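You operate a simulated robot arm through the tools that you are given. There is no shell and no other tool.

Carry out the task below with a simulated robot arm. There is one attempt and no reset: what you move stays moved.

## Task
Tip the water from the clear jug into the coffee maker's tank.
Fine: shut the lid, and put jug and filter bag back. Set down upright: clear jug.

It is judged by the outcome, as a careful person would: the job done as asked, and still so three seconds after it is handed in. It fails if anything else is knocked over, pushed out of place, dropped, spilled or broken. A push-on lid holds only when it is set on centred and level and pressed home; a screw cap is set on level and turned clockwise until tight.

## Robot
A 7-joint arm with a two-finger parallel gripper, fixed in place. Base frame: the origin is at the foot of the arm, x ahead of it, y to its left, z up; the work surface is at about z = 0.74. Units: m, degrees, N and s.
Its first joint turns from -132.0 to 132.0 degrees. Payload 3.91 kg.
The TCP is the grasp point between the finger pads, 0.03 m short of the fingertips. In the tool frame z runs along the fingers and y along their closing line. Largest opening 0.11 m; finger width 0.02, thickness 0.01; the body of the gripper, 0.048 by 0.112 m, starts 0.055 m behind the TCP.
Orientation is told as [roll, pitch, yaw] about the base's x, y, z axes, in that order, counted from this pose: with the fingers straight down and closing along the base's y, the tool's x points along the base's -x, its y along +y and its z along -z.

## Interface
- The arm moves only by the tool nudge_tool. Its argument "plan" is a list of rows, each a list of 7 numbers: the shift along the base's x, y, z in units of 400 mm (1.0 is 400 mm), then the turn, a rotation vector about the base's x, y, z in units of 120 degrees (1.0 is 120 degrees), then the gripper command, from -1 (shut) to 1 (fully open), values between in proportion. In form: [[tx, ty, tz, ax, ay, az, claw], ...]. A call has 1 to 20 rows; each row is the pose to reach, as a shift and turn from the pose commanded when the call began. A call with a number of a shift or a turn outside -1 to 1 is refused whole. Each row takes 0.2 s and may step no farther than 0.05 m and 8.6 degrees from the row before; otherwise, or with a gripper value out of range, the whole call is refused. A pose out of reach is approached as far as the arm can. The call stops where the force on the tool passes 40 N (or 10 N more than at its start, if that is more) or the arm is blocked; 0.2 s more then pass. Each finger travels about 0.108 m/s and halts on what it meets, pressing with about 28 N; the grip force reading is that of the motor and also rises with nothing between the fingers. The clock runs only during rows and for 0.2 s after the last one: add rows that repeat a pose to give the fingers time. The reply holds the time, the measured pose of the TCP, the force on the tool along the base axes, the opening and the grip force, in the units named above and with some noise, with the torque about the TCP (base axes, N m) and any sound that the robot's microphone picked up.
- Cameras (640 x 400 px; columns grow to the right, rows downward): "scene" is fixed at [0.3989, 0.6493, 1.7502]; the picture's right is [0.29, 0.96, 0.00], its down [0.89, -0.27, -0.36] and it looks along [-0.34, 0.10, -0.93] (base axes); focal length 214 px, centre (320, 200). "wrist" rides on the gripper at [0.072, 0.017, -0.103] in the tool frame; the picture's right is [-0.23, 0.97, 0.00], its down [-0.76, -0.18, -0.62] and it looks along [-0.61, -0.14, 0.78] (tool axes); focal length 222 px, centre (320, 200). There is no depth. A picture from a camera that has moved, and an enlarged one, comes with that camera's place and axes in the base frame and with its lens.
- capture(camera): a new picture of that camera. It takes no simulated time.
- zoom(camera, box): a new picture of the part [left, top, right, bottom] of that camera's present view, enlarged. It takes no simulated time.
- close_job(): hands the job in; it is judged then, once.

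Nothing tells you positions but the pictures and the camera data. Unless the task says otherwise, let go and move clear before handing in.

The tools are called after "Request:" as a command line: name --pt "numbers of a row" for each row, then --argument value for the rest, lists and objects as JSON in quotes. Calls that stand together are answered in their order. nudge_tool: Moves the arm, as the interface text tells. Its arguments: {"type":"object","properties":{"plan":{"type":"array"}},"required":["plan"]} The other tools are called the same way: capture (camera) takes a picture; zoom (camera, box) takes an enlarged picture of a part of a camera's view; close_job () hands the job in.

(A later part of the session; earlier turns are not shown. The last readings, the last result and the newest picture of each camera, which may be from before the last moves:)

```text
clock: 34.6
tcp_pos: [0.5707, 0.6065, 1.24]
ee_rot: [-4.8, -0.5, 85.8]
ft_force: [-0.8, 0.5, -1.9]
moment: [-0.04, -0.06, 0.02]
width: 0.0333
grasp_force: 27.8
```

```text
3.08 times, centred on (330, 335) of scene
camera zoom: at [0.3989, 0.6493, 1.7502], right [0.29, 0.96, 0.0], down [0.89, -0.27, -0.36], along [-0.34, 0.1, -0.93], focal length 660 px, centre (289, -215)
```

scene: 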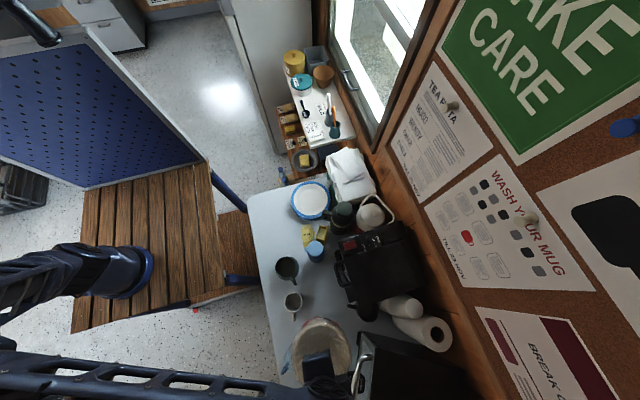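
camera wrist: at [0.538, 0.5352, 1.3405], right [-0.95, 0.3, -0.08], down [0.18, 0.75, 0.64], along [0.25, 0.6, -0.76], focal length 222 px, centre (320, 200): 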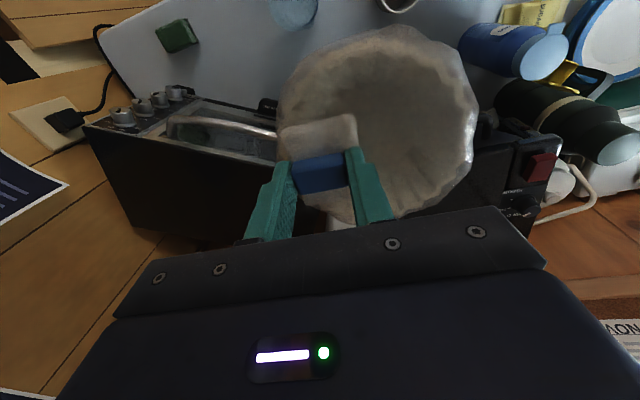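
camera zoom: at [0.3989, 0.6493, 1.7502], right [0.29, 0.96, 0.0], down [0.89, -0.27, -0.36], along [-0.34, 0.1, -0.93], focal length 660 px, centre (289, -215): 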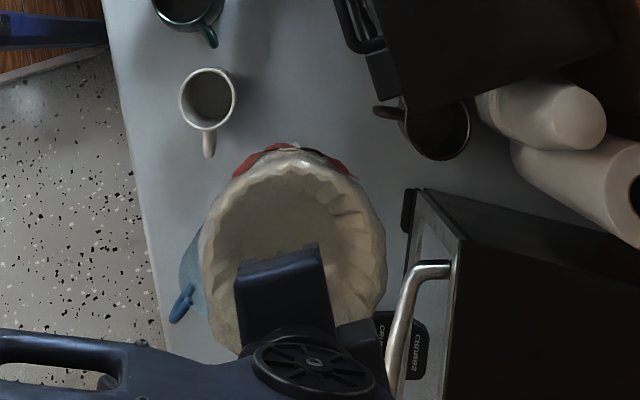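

The lid spans x≈0.345–0.493 and y≈0.74–0.963, and is hinged somewhere toward the back. I'll lower the bag over the clear spot near (0.52, 0.63), stopping just above the table.

Request:
nudge_tool --pt "-0.02 0.02 -0.05 0 0 0 -1" --pt "-0.045 0.034 -0.15 0 0 0 -1" --pt "-0.045 0.034 -0.25 0 0 0 -1" --pt "-0.045 0.034 -0.35 0 0 0 -1" --pt "-0.045 0.034 -0.45 0 0 0 -1" --pt "-0.045 0.034 -0.55 0 0 0 -1" --pt "-0.045 0.034 -0.65 0 0 0 -1" --pt "-0.045 0.034 -0.75 0 0 0 -1" --pt "-0.045 0.034 -0.82 0 0 0 -1"

Request:
capture --camera "wrist"

Request:
zoom --camera "scene" --box '[250, 270, 410, 400]'

```text
clock: 36.6
tcp_pos: [0.5512, 0.6206, 0.9134]
ee_rot: [-4.8, -0.4, 85.8]
ft_force: [0.6, -0.2, -0.1]
moment: [-0.01, -0.01, -0.02]
width: 0.0335
grasp_force: 28.5
```

```text
taken
camera wrist: at [0.5201, 0.5484, 1.0133], right [-0.95, 0.3, -0.08], down [0.18, 0.75, 0.64], along [0.25, 0.6, -0.76], focal length 222 px, centre (320, 200)
```

wrist: 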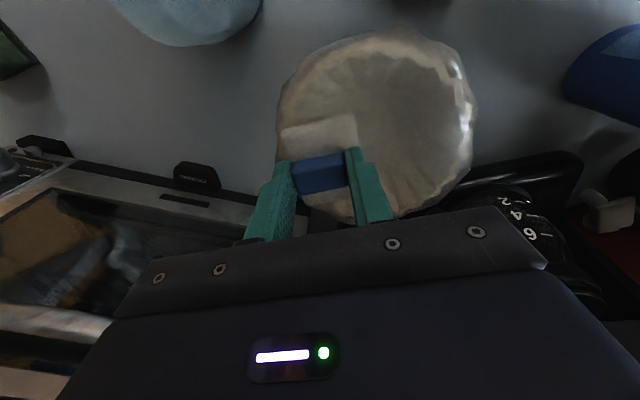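

```text
3.08 times, centred on (330, 335) of scene
camera zoom: at [0.3989, 0.6493, 1.7502], right [0.29, 0.96, 0.0], down [0.89, -0.27, -0.36], along [-0.34, 0.1, -0.93], focal length 660 px, centre (289, -215)
```

zoom: 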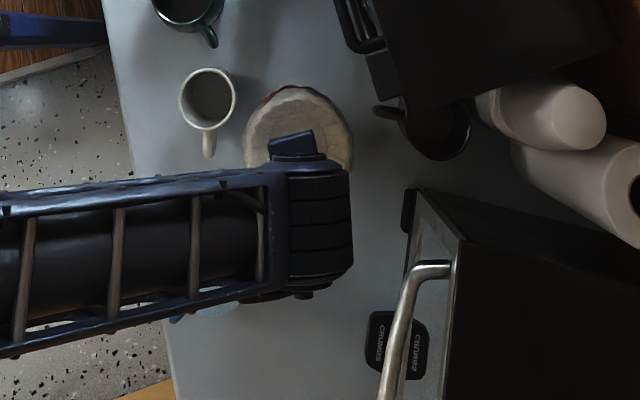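

The spot is clear. I'll lower slowly until the bag touches the table.

Request:
nudge_tool --pt "0 0 -0.03 0 0 0 -1" --pt "0 0 -0.06 0 0 0 -1" --pt "0 0 -0.09 0 0 0 -1" --pt "0 0 -0.11 0 0 0 -1" --pt "0 0 -0.12 0 0 0 -1"

```text
clock: 37.8
tcp_pos: [0.5526, 0.6207, 0.8648]
ee_rot: [-4.9, -0.4, 85.8]
ft_force: [-0.2, 0.2, -0.9]
moment: [0.03, -0.03, 0.03]
width: 0.0333
grasp_force: 28.1
```

Request:
nudge_tool --pt "0 0 -0.008 0 0 0 -1" --pt "0 0 -0.014 0 0 0 -1" --pt "0 0 -0.014 0 0 0 -1"

Request:
capture --camera "wrist"

```text
clock: 38.6
tcp_pos: [0.5531, 0.6209, 0.8606]
ee_rot: [-4.8, -0.4, 85.8]
ft_force: [4.6, 1.7, 17.6]
moment: [-0.32, 1.09, 0.04]
width: 0.0337
grasp_force: 28.1
```

```text
taken
camera wrist: at [0.5208, 0.5484, 0.96], right [-0.95, 0.3, -0.08], down [0.18, 0.75, 0.64], along [0.25, 0.6, -0.76], focal length 222 px, centre (320, 200)
```

wrist: 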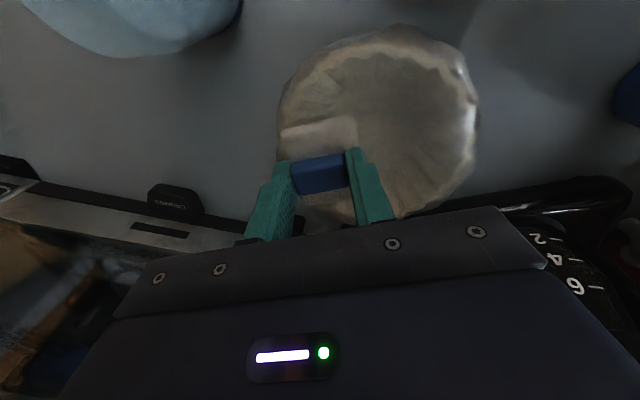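

The bag is resting on the table. I'll release and rise straight up.

Request:
nudge_tool --pt "0 0 0.004 0 0 0 -0.8" --pt "0 0 0.004 0 0 0 -0.3" --pt "0 0 0.004 0 0 0 0.05" --pt "0 0 0.004 0 0 0 0.05" --pt "0 0 0.05 0 0 0 0.05" --pt "0 0 0.12 0 0 0 0.05" --pt "0 0 0.22 0 0 0 0.05" --pt "0 0 0.32 0 0 0 0.05" --pt "0 0 0.42 0 0 0 0.05" --pt "0 0 0.52 0 0 0 0.05"

Request:
capture --camera "wrist"

Request:
capture --camera "scene"

```text
clock: 40.8
tcp_pos: [0.5531, 0.6192, 1.067]
ee_rot: [-4.6, -0.3, 85.8]
ft_force: [-0.9, -0.2, 0.1]
moment: [0.03, 0.03, -0.03]
width: 0.0576
grasp_force: 0.1
```

```text
taken
camera wrist: at [0.5207, 0.5484, 1.1667], right [-0.95, 0.3, -0.08], down [0.18, 0.75, 0.64], along [0.25, 0.59, -0.76], focal length 222 px, centre (320, 200)
```

wrist: 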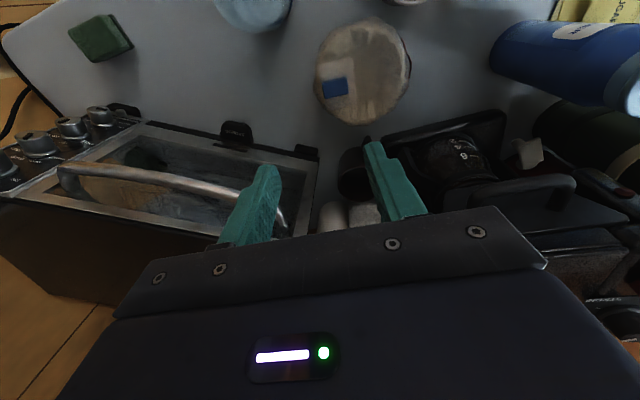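

```text
taken
```

scene: 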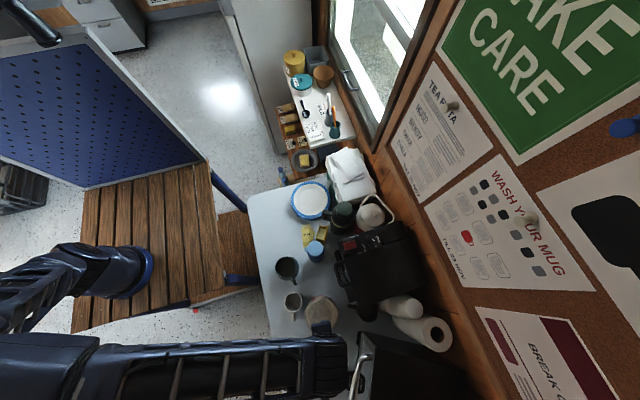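

The bag stands safely on the table. Now I'll look closely at the lid tab from the front, so I'm levelling the tool, moving in front of the machine and tilting forward.

Request:
nudge_tool --pt "-0.03 0 0.1 0 0.02 0 1" --pt "-0.08 0 0.2 0 0.04 0.01 1" --pt "-0.14 0 0.28 0 0.04 0.035 1" --pt "-0.2 0 0.28 0 0.04 0.035 1"

Request:
nudge_tool --pt "0 -0.02 -0.03 0.066 0 0 1" --pt "0 -0.02 -0.06 0.132 0 0 1" --pt "0 -0.02 -0.09 0.198 0 0 1" --pt "0 -0.01 -0.13 0.264 0 0 1" --pt "0 0.0 -0.18 0.333 0 0 1"

Request:
capture --camera "wrist"

Request:
zoom --camera "wrist" --box '[230, 80, 430, 230]'

```text
clock: 41.8
tcp_pos: [0.4723, 0.6184, 1.1793]
ee_rot: [0.0, 0.0, 90.0]
ft_force: [0.4, 0.0, -0.2]
moment: [0.02, 0.02, -0.02]
width: 0.1098
grasp_force: 0.0
```

```text
clock: 43.0
tcp_pos: [0.4721, 0.6198, 1.1082]
ee_rot: [0.0, -40.2, 90.0]
ft_force: [-0.7, 0.7, 0.3]
moment: [-0.02, -0.02, -0.06]
width: 0.11
grasp_force: 0.0
```

```text
taken
camera wrist: at [0.4541, 0.4972, 1.1383], right [-0.97, 0.17, 0.15], down [0.18, 0.18, 0.97], along [0.14, 0.97, -0.2], focal length 222 px, centre (320, 200)
```

wrist: 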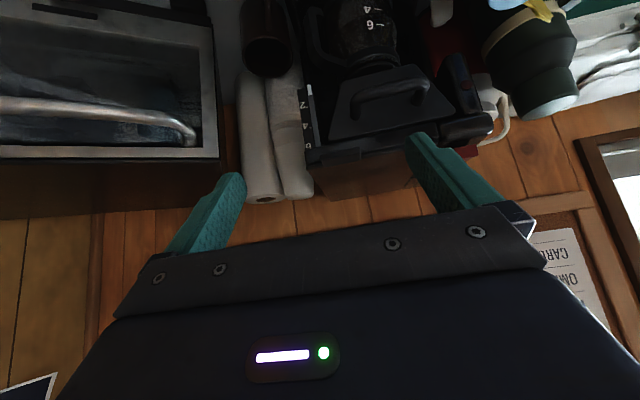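

```text
2.67 times, centred on (330, 155) of wrist
camera zoom: at [0.4541, 0.4972, 1.1383], right [-0.97, 0.17, 0.15], down [0.18, 0.18, 0.97], along [0.14, 0.97, -0.2], focal length 592 px, centre (293, 320)
```

zoom: 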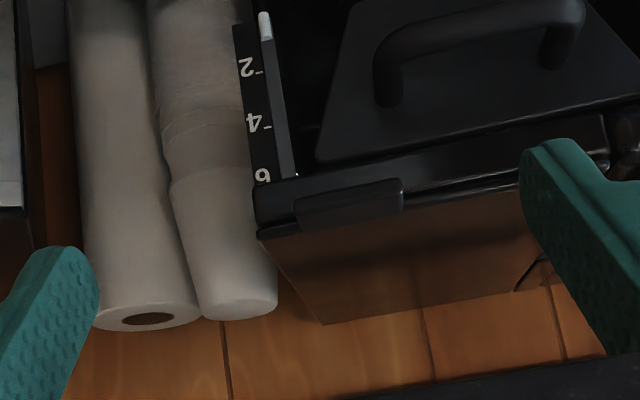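

Request:
zoom --camera "wrist" --box '[300, 120, 400, 190]'

Request:
zoom --camera "scene" --box '[325, 220, 425, 320]'

```text
5.71 times, centred on (350, 155) of wrist
camera zoom: at [0.4541, 0.4972, 1.1383], right [-0.97, 0.17, 0.15], down [0.18, 0.18, 0.97], along [0.14, 0.97, -0.2], focal length 1269 px, centre (149, 457)
```

zoom: 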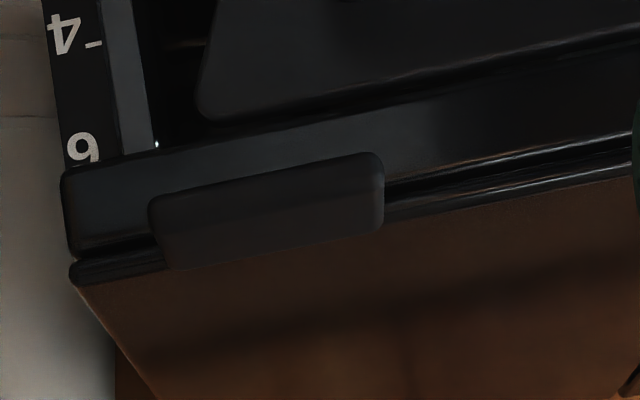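

```text
4.00 times, centred on (375, 270) of scene
camera zoom: at [0.3989, 0.6493, 1.7502], right [0.29, 0.96, 0.0], down [0.89, -0.27, -0.36], along [-0.34, 0.1, -0.93], focal length 858 px, centre (100, -80)
```

zoom: 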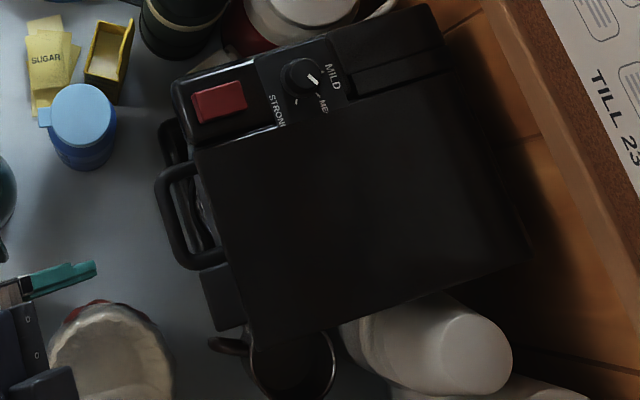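

The lid is a thin plate with a tab (x≈0.434–0.478, y≈0.717–0.742, bottom at z≈1.037) overhanging the front. I'll close the fingers, point the tool horizontally at +y, and get just below and in front of the tab.

Request:
nudge_tool --pt "-0.005 -0.02 -0.04 0.066 0 0 -0.5" --pt "-0.01 -0.04 -0.08 0.132 0 0 -1" --pt "-0.015 -0.05 -0.12 0.2 0 0 -1" --pt "-0.02 -0.05 -0.16 0.27 0 0 -1" --pt "-0.025 -0.05 -0.2 0.34 0 0 -1" --pt "-0.03 -0.05 -0.24 0.41 0 0 -1"

Request:
capture --camera "wrist"

Request:
capture --camera "scene"

Request:
zoom --camera "scene" --box '[290, 220, 420, 330]'

```text
clock: 44.4
tcp_pos: [0.4606, 0.6, 1.0128]
ee_rot: [-5.7, -89.5, 95.8]
ft_force: [-0.4, -0.1, -0.3]
moment: [-0.06, -0.01, -0.04]
width: 0.0
grasp_force: 28.2
```

```text
taken
camera wrist: at [0.4418, 0.4953, 0.9398], right [-0.97, 0.0, 0.23], down [0.18, -0.62, 0.77], along [0.14, 0.79, 0.6], focal length 222 px, centre (320, 200)
```

wrist: 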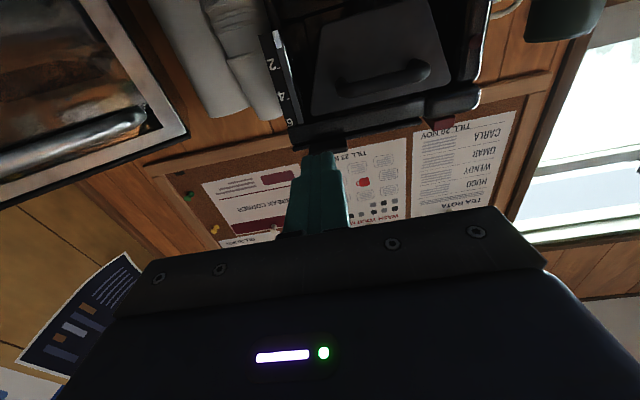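

```text
taken
```

scene: 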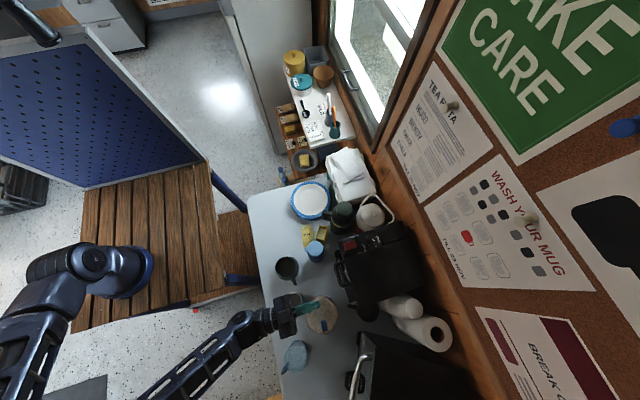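

```text
3.64 times, centred on (355, 275) of scene
camera zoom: at [0.3989, 0.6493, 1.7502], right [0.29, 0.96, 0.0], down [0.89, -0.27, -0.36], along [-0.34, 0.1, -0.93], focal length 780 px, centre (193, -73)
```

zoom: 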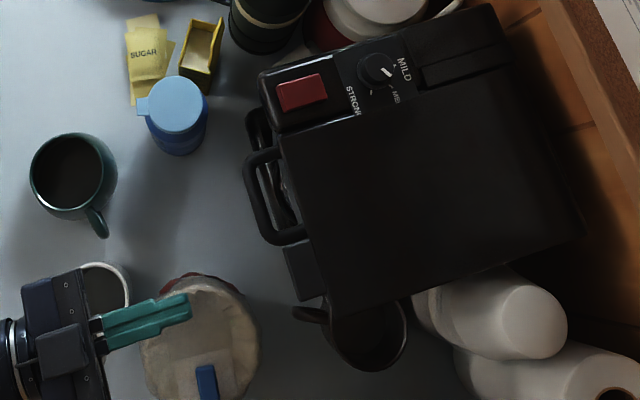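

Request:
zoom --camera "wrist" --box '[250, 60, 410, 180]'

```text
3.33 times, centred on (330, 120) of wrist
camera zoom: at [0.4418, 0.4953, 0.9398], right [-0.97, 0.0, 0.23], down [0.18, -0.62, 0.77], along [0.14, 0.79, 0.6], focal length 740 px, centre (287, 467)
```

zoom: 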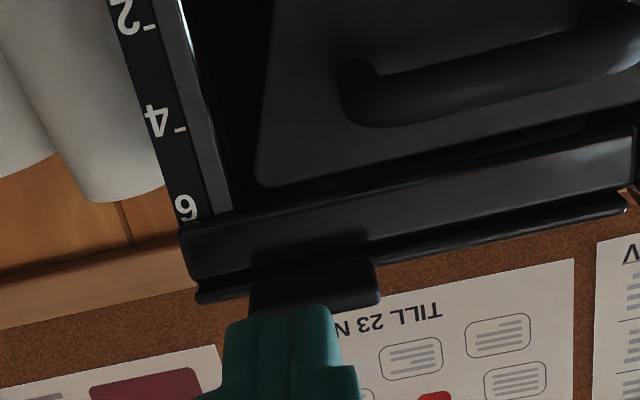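

The finger lines up with the tab. I'll slide under it at z≈1.013.

Request:
nudge_tool --pt "-0.005 0.08 0 0 0 0 -1" --pt "-0.005 0.16 0 0 0 0 -1" --pt "-0.005 0.22 0 0 0 0 -1" --pt "-0.005 0.245 0 0 0 0 -1"

Request:
zoom --camera "scene" --box '[310, 230, 410, 310]'

Request:
zoom --camera "wrist" --box '[250, 60, 410, 180]'

```text
clock: 45.4
tcp_pos: [0.459, 0.698, 1.0113]
ee_rot: [2.8, -89.4, 87.2]
ft_force: [0.0, 0.2, -0.4]
moment: [-0.01, -0.01, -0.03]
width: 0.0
grasp_force: 27.8
```

```text
5.00 times, centred on (360, 270) of scene
camera zoom: at [0.3989, 0.6493, 1.7502], right [0.29, 0.96, 0.0], down [0.89, -0.27, -0.36], along [-0.34, 0.1, -0.93], focal length 1072 px, centre (120, -150)
```

zoom: 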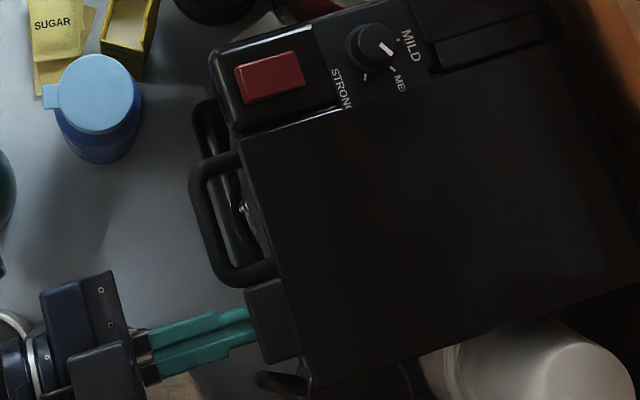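

```text
3.33 times, centred on (330, 120) of wrist
camera zoom: at [0.4407, 0.5934, 0.9388], right [-0.97, 0.0, 0.23], down [0.18, -0.61, 0.77], along [0.14, 0.79, 0.6], focal length 740 px, centre (287, 467)
```

zoom: 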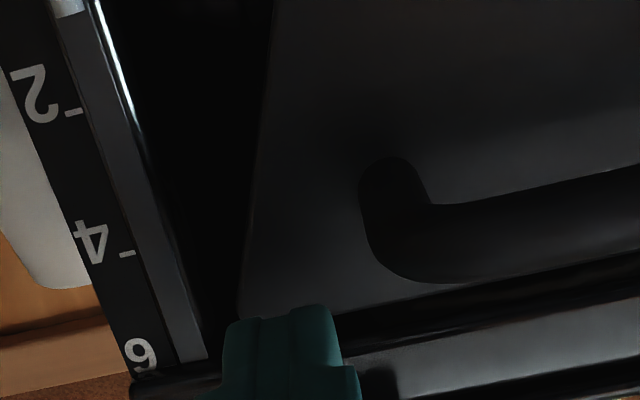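

The fingertip is under the tab. I'll raise slowly until contact, then lift a few centimetres.

Request:
nudge_tool --pt "0 0 0.015 0 0 0 -1" --pt "0 0 0.03 0 0 0 -1" --pt "0 0 0.045 0 0 0 -1" --pt "0 0 0.06 0 0 0 -1" --pt "0 0 0.08 0 0 0 -1" --pt "0 0 0.1 0 0 0 -1"

Request:
zoom --camera "scene" --box '[310, 220, 430, 320]'

Request:
capture --camera "wrist"

```text
clock: 46.8
tcp_pos: [0.4591, 0.6989, 1.051]
ee_rot: [3.4, -89.3, 86.6]
ft_force: [0.0, 0.0, -0.4]
moment: [-0.04, -0.01, 0.02]
width: 0.0
grasp_force: 28.0
```

```text
4.00 times, centred on (370, 270) of scene
camera zoom: at [0.3989, 0.6493, 1.7502], right [0.29, 0.96, 0.0], down [0.89, -0.27, -0.36], along [-0.34, 0.1, -0.93], focal length 858 px, centre (120, -80)
```

zoom: 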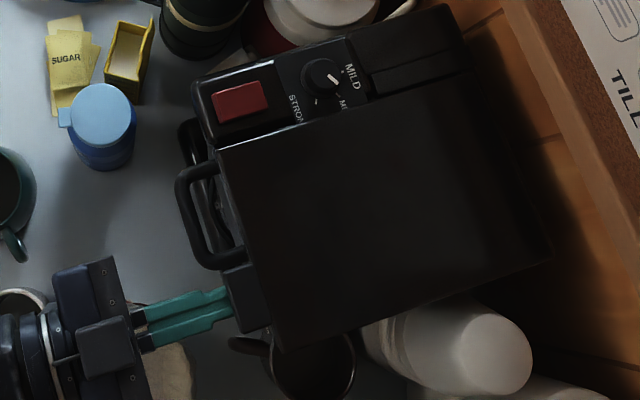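

```text
taken
camera wrist: at [0.4402, 0.5937, 0.9792], right [-0.97, 0.0, 0.23], down [0.18, -0.61, 0.77], along [0.14, 0.79, 0.6], focal length 222 px, centre (320, 200)
```

wrist: 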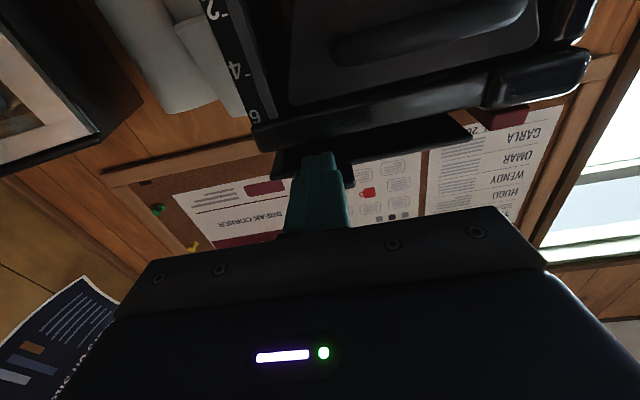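

The lid is lifting freely, hinged at the back. I'll keep lifting along its arc to about 50°.

Request:
nudge_tool --pt "0 0.03 0.07 0 0 0 -1" --pt "0 0.065 0.135 0 0 0 -1" --pt "0 0.1 0.195 0 0 0 -1" --pt "0 0.1425 0.255 0 0 0 -1" --pt "0 0.19 0.305 0 0 0 -1" --pt "0 0.245 0.35 0 0 0 -1"

Request:
zoom --camera "scene" --box '[300, 200, 460, 320]'

Request:
capture --camera "wrist"

```text
clock: 48.2
tcp_pos: [0.4586, 0.7956, 1.1932]
ee_rot: [2.4, -89.3, 87.6]
ft_force: [0.3, -0.3, -0.3]
moment: [-0.02, 0.0, 0.02]
width: 0.0
grasp_force: 27.9
```

```text
3.33 times, centred on (380, 260) of scene
camera zoom: at [0.3989, 0.6493, 1.7502], right [0.29, 0.96, 0.0], down [0.89, -0.27, -0.36], along [-0.34, 0.1, -0.93], focal length 715 px, centre (120, 0)
```

zoom: 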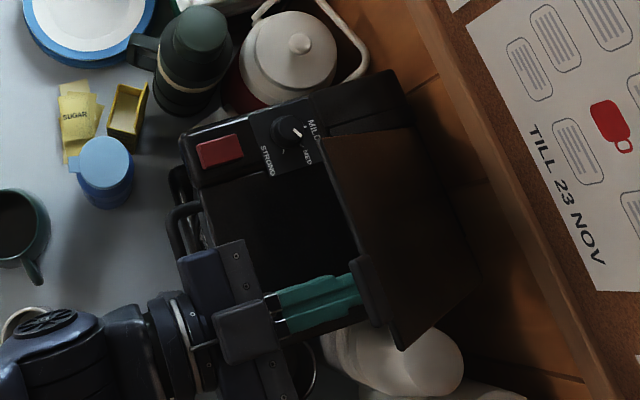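

```text
taken
camera wrist: at [0.4401, 0.6909, 1.1192], right [-0.97, 0.0, 0.23], down [0.18, -0.61, 0.77], along [0.14, 0.79, 0.6], focal length 222 px, centre (320, 200)
```

wrist: 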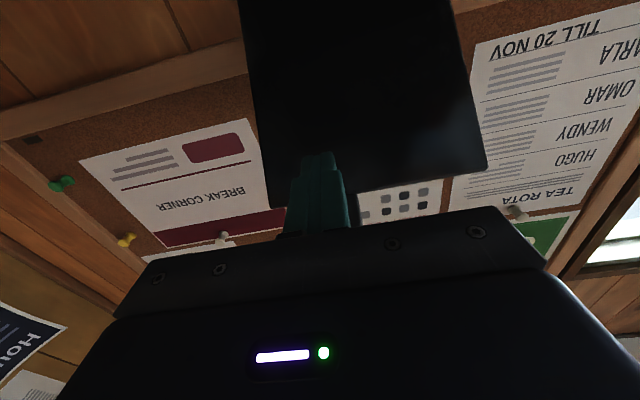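

The lid is open about 50° with no resistance. I'll continue pushing it back past vertical.

Request:
nudge_tool --pt "0 0.06 0.035 0 0 0 -1" --pt "0 0.125 0.06 0 0 0 -1" --pt "0 0.19 0.075 0 0 0 -1" --pt "0 0.255 0.085 0 0 0 -1" --pt "0 0.31 0.09 0 0 0 -1"

Request:
zoom --camera "scene" --box '[300, 200, 460, 320]'

Request:
capture --camera "wrist"

```text
clock: 49.4
tcp_pos: [0.4615, 0.9051, 1.2282]
ee_rot: [-9.7, -88.8, 99.7]
ft_force: [-44.5, -625.1, 33.1]
moment: [6.3, 1.12, 1.51]
width: 0.0002
grasp_force: 28.1
stopped in row 5: the force on the tool passed its limit at 571 N (the readings are from after the stop); the commanded pose is now the measured one
```

```text
3.33 times, centred on (380, 260) of scene
camera zoom: at [0.3989, 0.6493, 1.7502], right [0.29, 0.96, 0.0], down [0.89, -0.27, -0.36], along [-0.34, 0.1, -0.93], focal length 715 px, centre (120, 0)
```

zoom: 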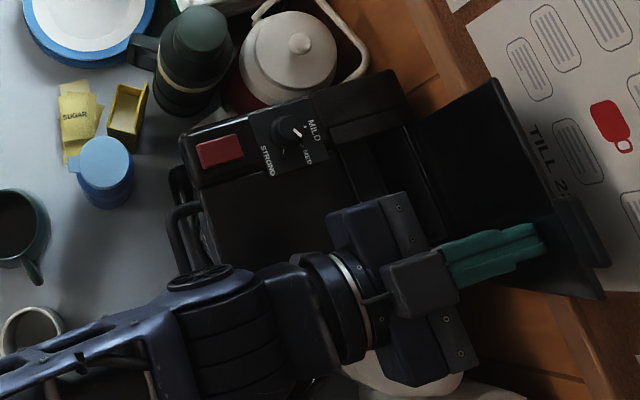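

```text
taken
camera wrist: at [0.4424, 0.8001, 1.1555], right [-0.97, 0.0, 0.22], down [0.18, -0.61, 0.77], along [0.14, 0.79, 0.59], focal length 222 px, centre (320, 200)
```

wrist: 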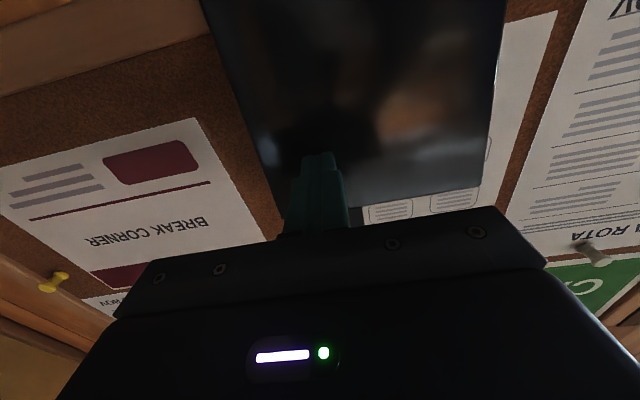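

The lid has hit its open stop with a large force, so I'm backing off right away to see whether it stays open.

Request:
nudge_tool --pt "0 -0.02 0 0 0 0 -1" --pt "0 -0.06 0 0 0 0 -1" --pt "0 -0.12 0.0 0 0 0 -1"

Request:
zoom --camera "scene" --box '[300, 200, 460, 320]'

```text
clock: 50.2
tcp_pos: [0.4599, 0.865, 1.2208]
ee_rot: [-0.1, -88.6, 90.1]
ft_force: [0.0, -0.2, -0.5]
moment: [0.02, -0.03, -0.03]
width: 0.0001
grasp_force: 28.4
```

```text
3.33 times, centred on (380, 260) of scene
camera zoom: at [0.3989, 0.6493, 1.7502], right [0.29, 0.96, 0.0], down [0.89, -0.27, -0.36], along [-0.34, 0.1, -0.93], focal length 715 px, centre (120, 0)
```

zoom: 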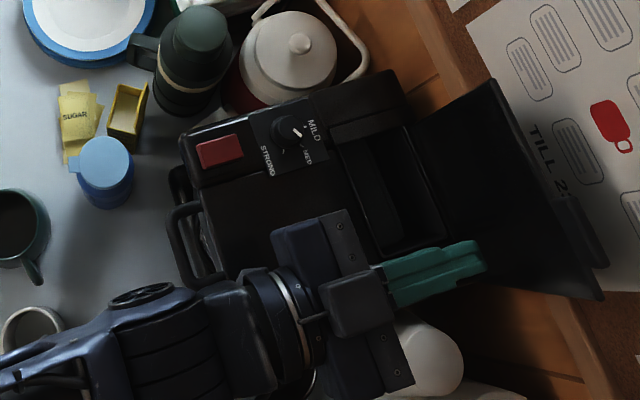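

The lid stays open. I'll retreat and inspect the tank opening.

Request:
nudge_tool --pt "0 -0.1 0.02 0 0 0 -1" --pt "0 -0.2 0.04 0 0 0 -1" --pt "0 -0.3 0.06 0 0 0 -1" --pt "0 -0.4 0.08 0 0 0 -1" --pt "0 -0.5 0.1 0 0 0 -1" --pt "0 -0.6 0.12 0 0 0 -1"

Request:
zoom --camera "scene" --box '[320, 200, 460, 310]'

Request:
zoom --camera "scene" --box '[250, 270, 410, 400]'

Request:
capture --camera "scene"

```text
clock: 51.6
tcp_pos: [0.4598, 0.6235, 1.2691]
ee_rot: [-0.5, -88.7, 90.5]
ft_force: [0.5, 0.7, 0.3]
moment: [0.05, 0.03, -0.01]
width: 0.0
grasp_force: 28.0
```

```text
3.64 times, centred on (390, 255) of scene
camera zoom: at [0.3989, 0.6493, 1.7502], right [0.29, 0.96, 0.0], down [0.89, -0.27, -0.36], along [-0.34, 0.1, -0.93], focal length 780 px, centre (66, 0)
```

zoom: 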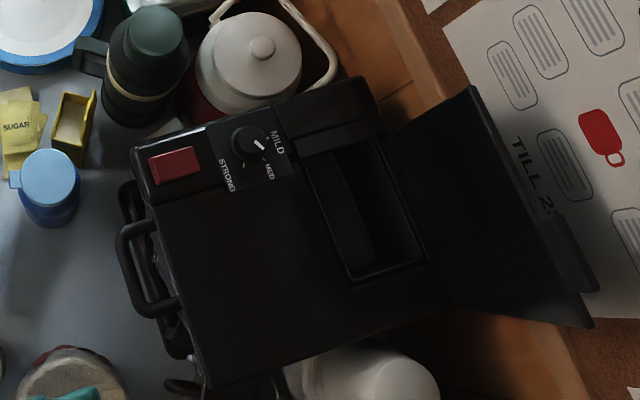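

```text
3.08 times, centred on (330, 335) of scene
camera zoom: at [0.3989, 0.6493, 1.7502], right [0.29, 0.96, 0.0], down [0.89, -0.27, -0.36], along [-0.34, 0.1, -0.93], focal length 660 px, centre (289, -215)
```

zoom: 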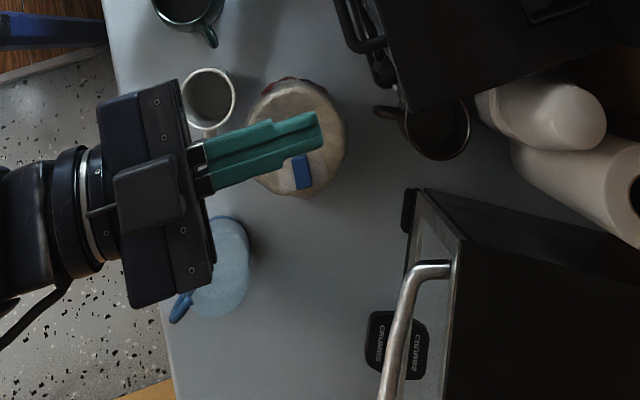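

```text
taken
```

scene: 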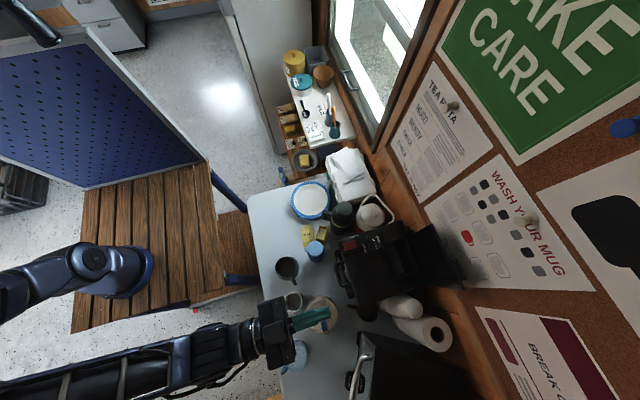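

The tank opening is at the back: x≈0.346–0.457, y≈0.89–0.957 (centre about 0.40, 0.92). Next I'll inspect the jug, moving to the near side of the table to see its handle and spout.

Request:
nudge_tool --pt "0.05 -0.08 0 -0.0625 0 0 -1" --pt "0.1 -0.17 0 -0.125 0 0 0" --pt "0.15 -0.26 0 -0.1875 0 0 1" --pt "0.2 -0.35 -0.02 -0.25 0 0 1" --pt "0.26 -0.44 -0.06 -0.3125 0 0 1" --pt "0.32 -0.53 -0.1 -0.375 0 0 1" --pt "0.38 -0.62 -0.14 -0.4375 0 0 1" --pt "0.44 -0.7 -0.2 -0.5 0 0 1"

Request:
capture --camera "wrist"

```text
clock: 53.4
tcp_pos: [0.6361, 0.3432, 1.1888]
ee_rot: [0.0, -28.7, 90.0]
ft_force: [0.1, 0.5, -0.8]
moment: [-0.04, -0.03, 0.01]
width: 0.11
grasp_force: 0.0
```

```text
taken
camera wrist: at [0.6173, 0.2295, 1.2433], right [-0.97, 0.2, 0.11], down [0.18, 0.37, 0.91], along [0.14, 0.91, -0.4], focal length 222 px, centre (320, 200)
```

wrist: 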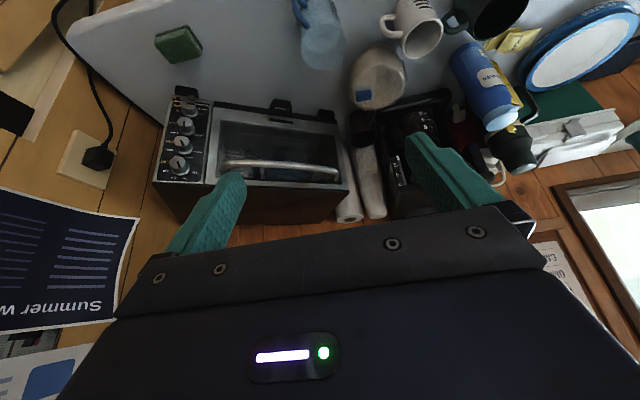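

Good view; I'll go lower for a closer look at the jug.

Request:
nudge_tool --pt "0 -0.02 -0.1 0 0 0 1" --pt "0 -0.04 -0.2 0 0 0 1" --pt "0 -0.06 -0.3 0 0 0 1" --pt "0 -0.06 -0.4 0 0 0 1" --pt "0 -0.06 -0.5 0 0 0 1"

Request:
capture --camera "wrist"

Request:
zoom --camera "wrist" --box '[220, 0, 440, 160]'

Request:
zoom --camera "scene" --box '[265, 320, 345, 390]'

```text
clock: 54.6
tcp_pos: [0.6357, 0.3195, 0.9898]
ee_rot: [0.0, -28.7, 90.1]
ft_force: [0.0, 0.7, 0.3]
moment: [0.02, -0.03, -0.01]
width: 0.1098
grasp_force: 0.0
```

```text
taken
camera wrist: at [0.6178, 0.2067, 1.0436], right [-0.97, 0.2, 0.11], down [0.18, 0.37, 0.91], along [0.14, 0.91, -0.39], focal length 222 px, centre (320, 200)
```

wrist: 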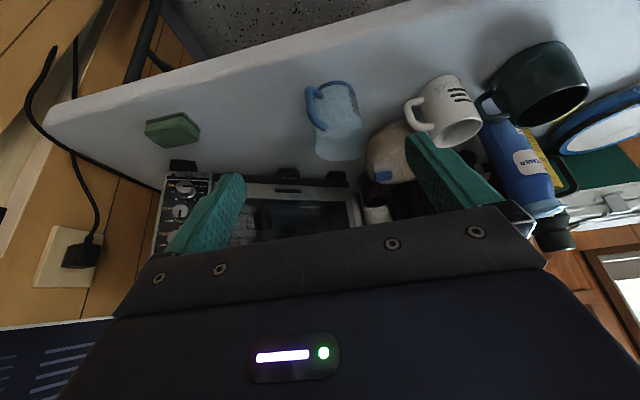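

```text
2.50 times, centred on (330, 80) of wrist
camera zoom: at [0.6178, 0.2067, 1.0436], right [-0.97, 0.2, 0.11], down [0.18, 0.37, 0.91], along [0.14, 0.91, -0.39], focal length 555 px, centre (295, 500)
```

zoom: 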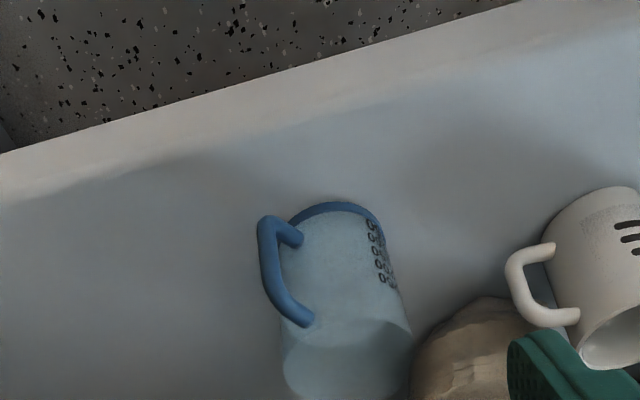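

```text
5.71 times, centred on (305, 355) of scene
camera zoom: at [0.3989, 0.6493, 1.7502], right [0.29, 0.96, 0.0], down [0.89, -0.27, -0.36], along [-0.34, 0.1, -0.93], focal length 1226 px, centre (406, -686)
```

zoom: 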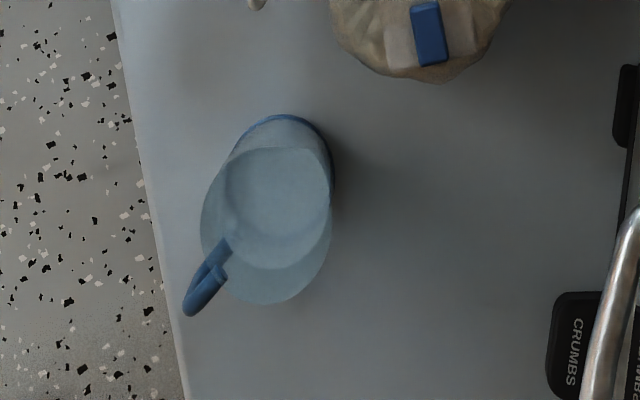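

The jug is an open cylinder centred at about (0.61, 0.496), radius ~0.038, height ~0.125. Its handle points to azimuth ≈ −62°. I plan a side grip from the handle side, tool horizontal with the camera on top, then pitch down to pour. First I'll level the tool and turn the wrist to yaw −90°.

Request:
nudge_tool --pt "0 0 0.05 -0.06 0 0 1" --pt "0 0 0.1 -0.12 0 0 1" --pt "0 0 0.15 -0.18 0 0 1" --pt "0 0 0.2 -0.24 0 0 1"

Request:
nudge_tool --pt "0 0 0.0 0 0 -0.07 1" --pt "0 0 0 0 0 -0.14 1" --pt "0 0 0 0 0 -0.21 1" --pt "0 0 0 0 0 -0.28 1" --pt "0 0 0 0 0 -0.35 1" --pt "0 0 0 0 0 -0.42 1" --pt "0 0 0 0 0 -0.49 1" --pt "0 0 0 0 0 -0.56 1" --pt "0 0 0 0 0 -0.63 1" --pt "0 0 0 0 0 -0.7 1" --pt "0 0 0 0 0 -0.77 1" --pt "0 0 0 0 0 -0.84 1" --pt "0 0 0 0 0 -0.91 1" --pt "0 0 0 0 0 -0.98 1"

```text
clock: 55.6
tcp_pos: [0.6347, 0.32, 1.0699]
ee_rot: [0.0, 0.2, 90.0]
ft_force: [0.6, -0.2, -0.3]
moment: [0.03, 0.02, 0.0]
width: 0.1099
grasp_force: 0.0
```

```text
clock: 58.6
tcp_pos: [0.6363, 0.3205, 1.0694]
ee_rot: [0.2, 0.1, -27.7]
ft_force: [0.4, 1.2, -0.3]
moment: [-0.02, 0.03, -0.01]
width: 0.1099
grasp_force: 0.0
```

That works without limits. I'll continue to yaw −72° and then tilt the tool forward so it points at azimuth 108°, camera on top.

Request:
nudge_tool --pt "0 0 0 0 0 -0.0615 1" --pt "0 0 0 0 0 -0.123 1" --pt "0 0 0 0 0 -0.1845 1" --pt "0 0 0 0 0 -0.246 1" --pt "0 0 0 0 0 -0.3075 1" --pt "0 0 0 0 0 -0.369 1"

Request:
nudge_tool --pt "0.01 -0.02 -0.02 0.0634 0.0206 0 1" --pt "0.02 -0.04 -0.04 0.1268 0.0412 0 1" --pt "0.03 -0.06 -0.06 0.1902 0.0618 0 1" --pt "0.04 -0.07 -0.08 0.2536 0.0824 0 1" --pt "0.04 -0.07 -0.1 0.317 0.103 0 1" --pt "0.04 -0.07 -0.12 0.3804 0.1236 0 1" --pt "0.04 -0.07 -0.14 0.4438 0.1442 0 1" --pt "0.04 -0.07 -0.16 0.5072 0.1648 0 1" --pt "0.04 -0.07 -0.18 0.5706 0.1854 0 1" --pt "0.04 -0.07 -0.2 0.634 0.206 0 1" --pt "0.04 -0.07 -0.22 0.7133 0.2318 0 1"

Request:
capture --camera "wrist"

Request:
capture --camera "scene"

```text
clock: 60.0
tcp_pos: [0.635, 0.3203, 1.0695]
ee_rot: [0.0, 0.1, -72.0]
ft_force: [0.3, -0.4, -0.3]
moment: [0.02, 0.03, 0.02]
width: 0.1098
grasp_force: 0.1
```

```text
refused: row 11 steps farther than a row can; nothing moved
```

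```text
taken
camera wrist: at [0.6284, 0.3939, 1.172], right [1.0, 0.09, 0.0], down [0.07, -0.78, 0.62], along [0.05, -0.62, -0.78], focal length 222 px, centre (320, 200)
```

wrist: 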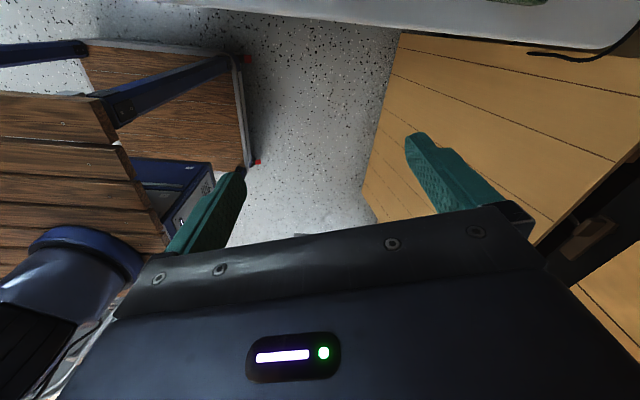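

```text
taken
```

scene: 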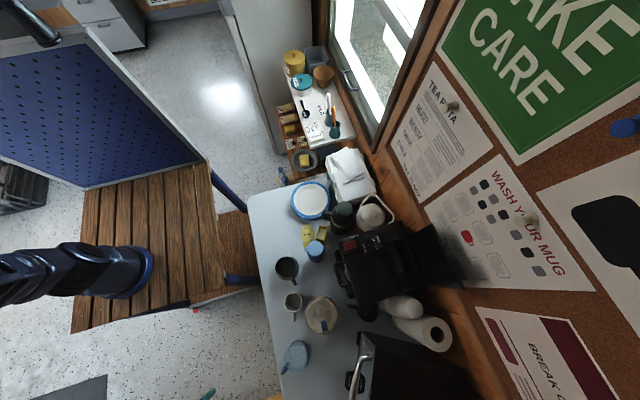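

Request:
nudge_tool --pt "0.01 -0.02 -0.02 0.0594 0.0193 0 1" --pt "0.02 -0.04 -0.04 0.1189 0.0386 0 1" --pt "0.03 -0.06 -0.06 0.1783 0.0579 0 1" --pt "0.04 -0.07 -0.08 0.2378 0.0773 0 1" --pt "0.04 -0.07 -0.1 0.2972 0.0966 0 1" --pt "0.04 -0.07 -0.12 0.3566 0.1159 0 1" --pt "0.04 -0.07 -0.14 0.4161 0.1352 0 1" --pt "0.04 -0.07 -0.16 0.4755 0.1545 0 1" --pt "0.04 -0.07 -0.18 0.535 0.1738 0 1" --pt "0.04 -0.07 -0.2 0.5944 0.1931 0 1" --pt "0.04 -0.07 -0.22 0.6538 0.2125 0 1" --pt "0.04 -0.07 -0.22 0.7133 0.2318 0 1"

Request:
capture --camera "wrist"

Request:
capture --camera "scene"

```text
clock: 62.6
tcp_pos: [0.6525, 0.293, 0.9809]
ee_rot: [147.1, 89.7, 75.0]
ft_force: [0.4, 0.7, 0.5]
moment: [-0.02, -0.02, 0.0]
width: 0.1097
grasp_force: 0.1
```

```text
taken
camera wrist: at [0.6986, 0.1983, 1.0525], right [0.93, 0.3, -0.22], down [0.02, -0.64, -0.76], along [-0.37, 0.7, -0.6], focal length 222 px, centre (320, 200)
```

wrist: 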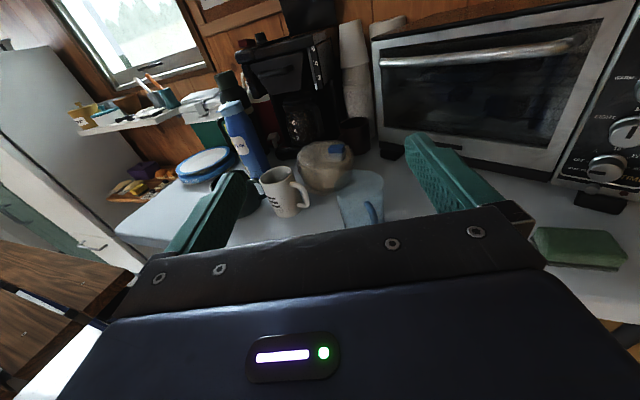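

```text
taken
```

scene: 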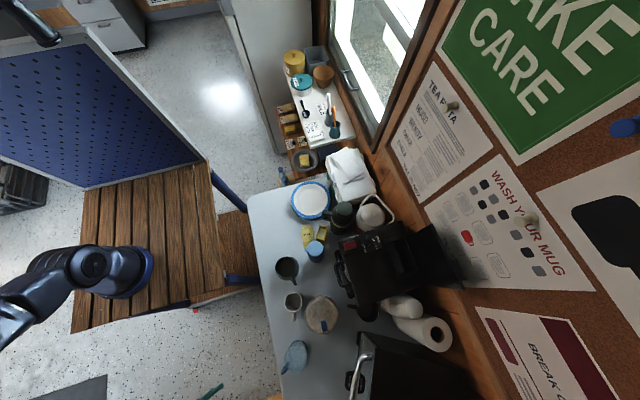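

Now I have an upright view with the jug between the fingers ahead. I'll zoom to refine the jug's position.

Request:
zoom --camera "wrist" --box '[280, 110, 440, 230]'

```text
3.33 times, centred on (360, 170) of wrist
camera zoom: at [0.6986, 0.1983, 1.0525], right [0.93, 0.3, -0.22], down [0.02, -0.64, -0.76], along [-0.37, 0.7, -0.6], focal length 740 px, centre (187, 300)
```

zoom: 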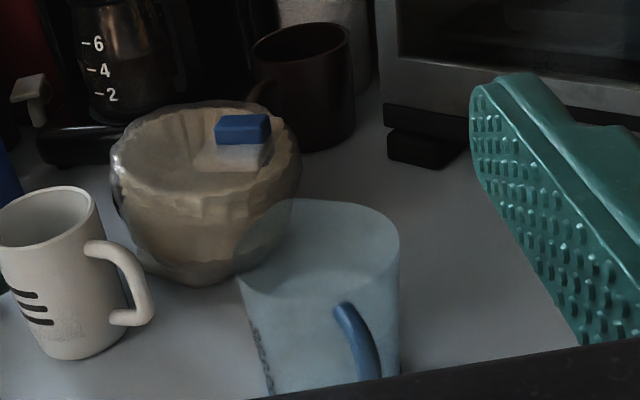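

I take the jug axis to be about (0.613, 0.492). I'll lower to grip height (z≈0.795) in line with the approach direction, still outside the table edge.

Request:
nudge_tool --pt "0.03 0 -0.08 0 0 0 1" --pt "0.0625 0 -0.17 0 0 0 1" --pt "0.0625 0 -0.27 0 0 0 1" --pt "0.0625 0 -0.37 0 0 0 1" --pt "0.0625 0 -0.465 0 0 0 1"

Request:
capture --camera "wrist"

```text
clock: 63.8
tcp_pos: [0.677, 0.2937, 0.7956]
ee_rot: [122.6, 89.9, 50.7]
ft_force: [-0.3, 0.9, 1.0]
moment: [-0.03, 0.0, -0.04]
width: 0.1098
grasp_force: 0.0
```

```text
taken
camera wrist: at [0.7234, 0.1991, 0.8665], right [0.93, 0.3, -0.22], down [0.03, -0.65, -0.76], along [-0.37, 0.7, -0.61], focal length 222 px, centre (320, 200)
```

wrist: 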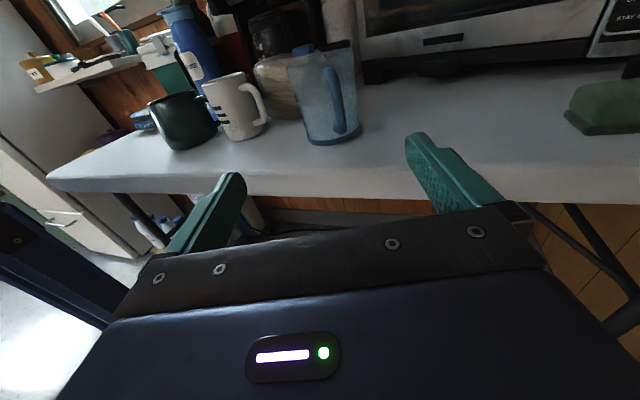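

Request:
zoom --camera "wrist" --box '[230, 20, 430, 170]'

```text
2.67 times, centred on (330, 95) of wrist
camera zoom: at [0.7234, 0.1991, 0.8665], right [0.93, 0.3, -0.22], down [0.03, -0.65, -0.76], along [-0.37, 0.7, -0.61], focal length 592 px, centre (293, 480)
```

zoom: 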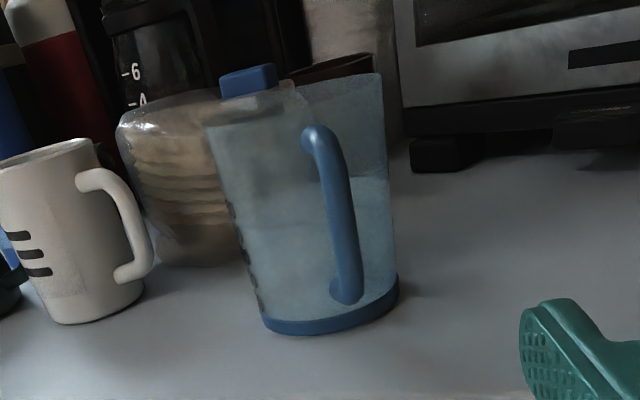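

The jug and handle line up with the finger midplane. I'll advance along the tool axis until the jug is almost between the pads.

Request:
nudge_tool --pt "-0.03 0.09 0 0 0 0 1" --pt "-0.058 0.18 0 0 0 0 1" --pt "-0.087 0.27 0 0 0 0 1" --pt "-0.108 0.34 0 0 0 0 1"

Request:
capture --camera "wrist"

Request:
zoom --camera "scene" --box '[250, 310, 370, 400]'

```text
clock: 64.8
tcp_pos: [0.6336, 0.4279, 0.7951]
ee_rot: [123.1, 89.7, 51.1]
ft_force: [-0.3, 0.3, 0.0]
moment: [-0.01, -0.03, 0.03]
width: 0.11
grasp_force: 0.0
```

```text
taken
camera wrist: at [0.6805, 0.3339, 0.8671], right [0.93, 0.3, -0.22], down [0.02, -0.65, -0.76], along [-0.37, 0.7, -0.61], focal length 222 px, centre (320, 200)
```

wrist: 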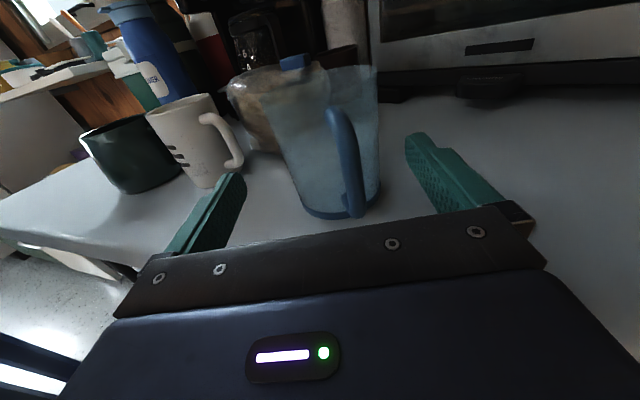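

```text
4.44 times, centred on (310, 355) of scene
camera zoom: at [0.3989, 0.6493, 1.7502], right [0.29, 0.96, 0.0], down [0.89, -0.27, -0.36], along [-0.34, 0.1, -0.93], focal length 953 px, centre (364, -489)
```

zoom: 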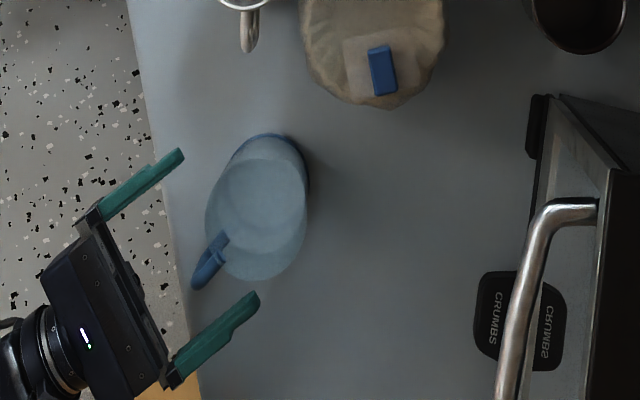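

The jug axis is about 7 mm right of the finger midplane. I'll correct sideways and advance the last ~47 mm.

Request:
nudge_tool --pt "0.0167 0.0055 0 0 0 0 1" --pt "0.0075 0.034 0 0 0 0 1" --pt "-0.003 0.066 0 0 0 0 1" --pt "-0.013 0.096 0 0 0 0 1" --pt "-0.0195 0.117 0 0 0 0 1"

Request:
capture --camera "wrist"

Request:
zoom --camera "scene" --box '[250, 310, 370, 400]'

```text
clock: 66.0
tcp_pos: [0.6261, 0.4753, 0.7956]
ee_rot: [129.4, 89.8, 57.3]
ft_force: [-0.6, -0.1, -0.4]
moment: [-0.01, -0.01, -0.02]
width: 0.1101
grasp_force: 0.1
```

```text
taken
camera wrist: at [0.673, 0.3816, 0.8665], right [0.93, 0.3, -0.22], down [0.02, -0.65, -0.76], along [-0.37, 0.7, -0.61], focal length 222 px, centre (320, 200)
```

wrist: 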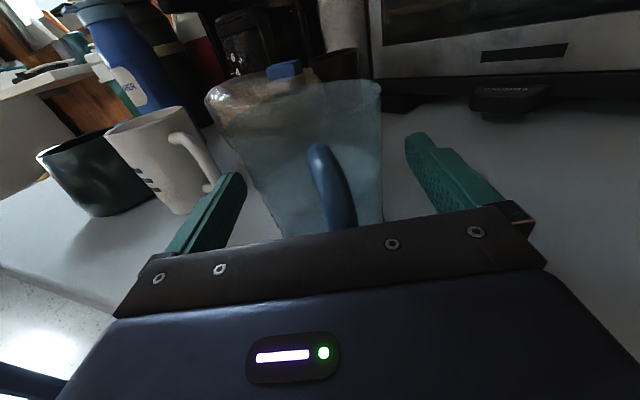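

```text
4.44 times, centred on (310, 355) of scene
camera zoom: at [0.3989, 0.6493, 1.7502], right [0.29, 0.96, 0.0], down [0.89, -0.27, -0.36], along [-0.34, 0.1, -0.93], focal length 953 px, centre (364, -489)
```

zoom: 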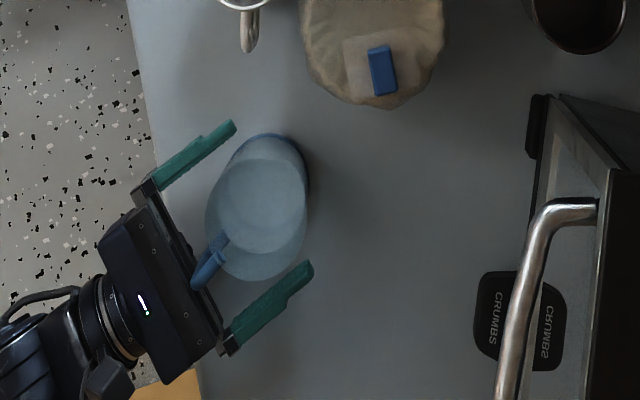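

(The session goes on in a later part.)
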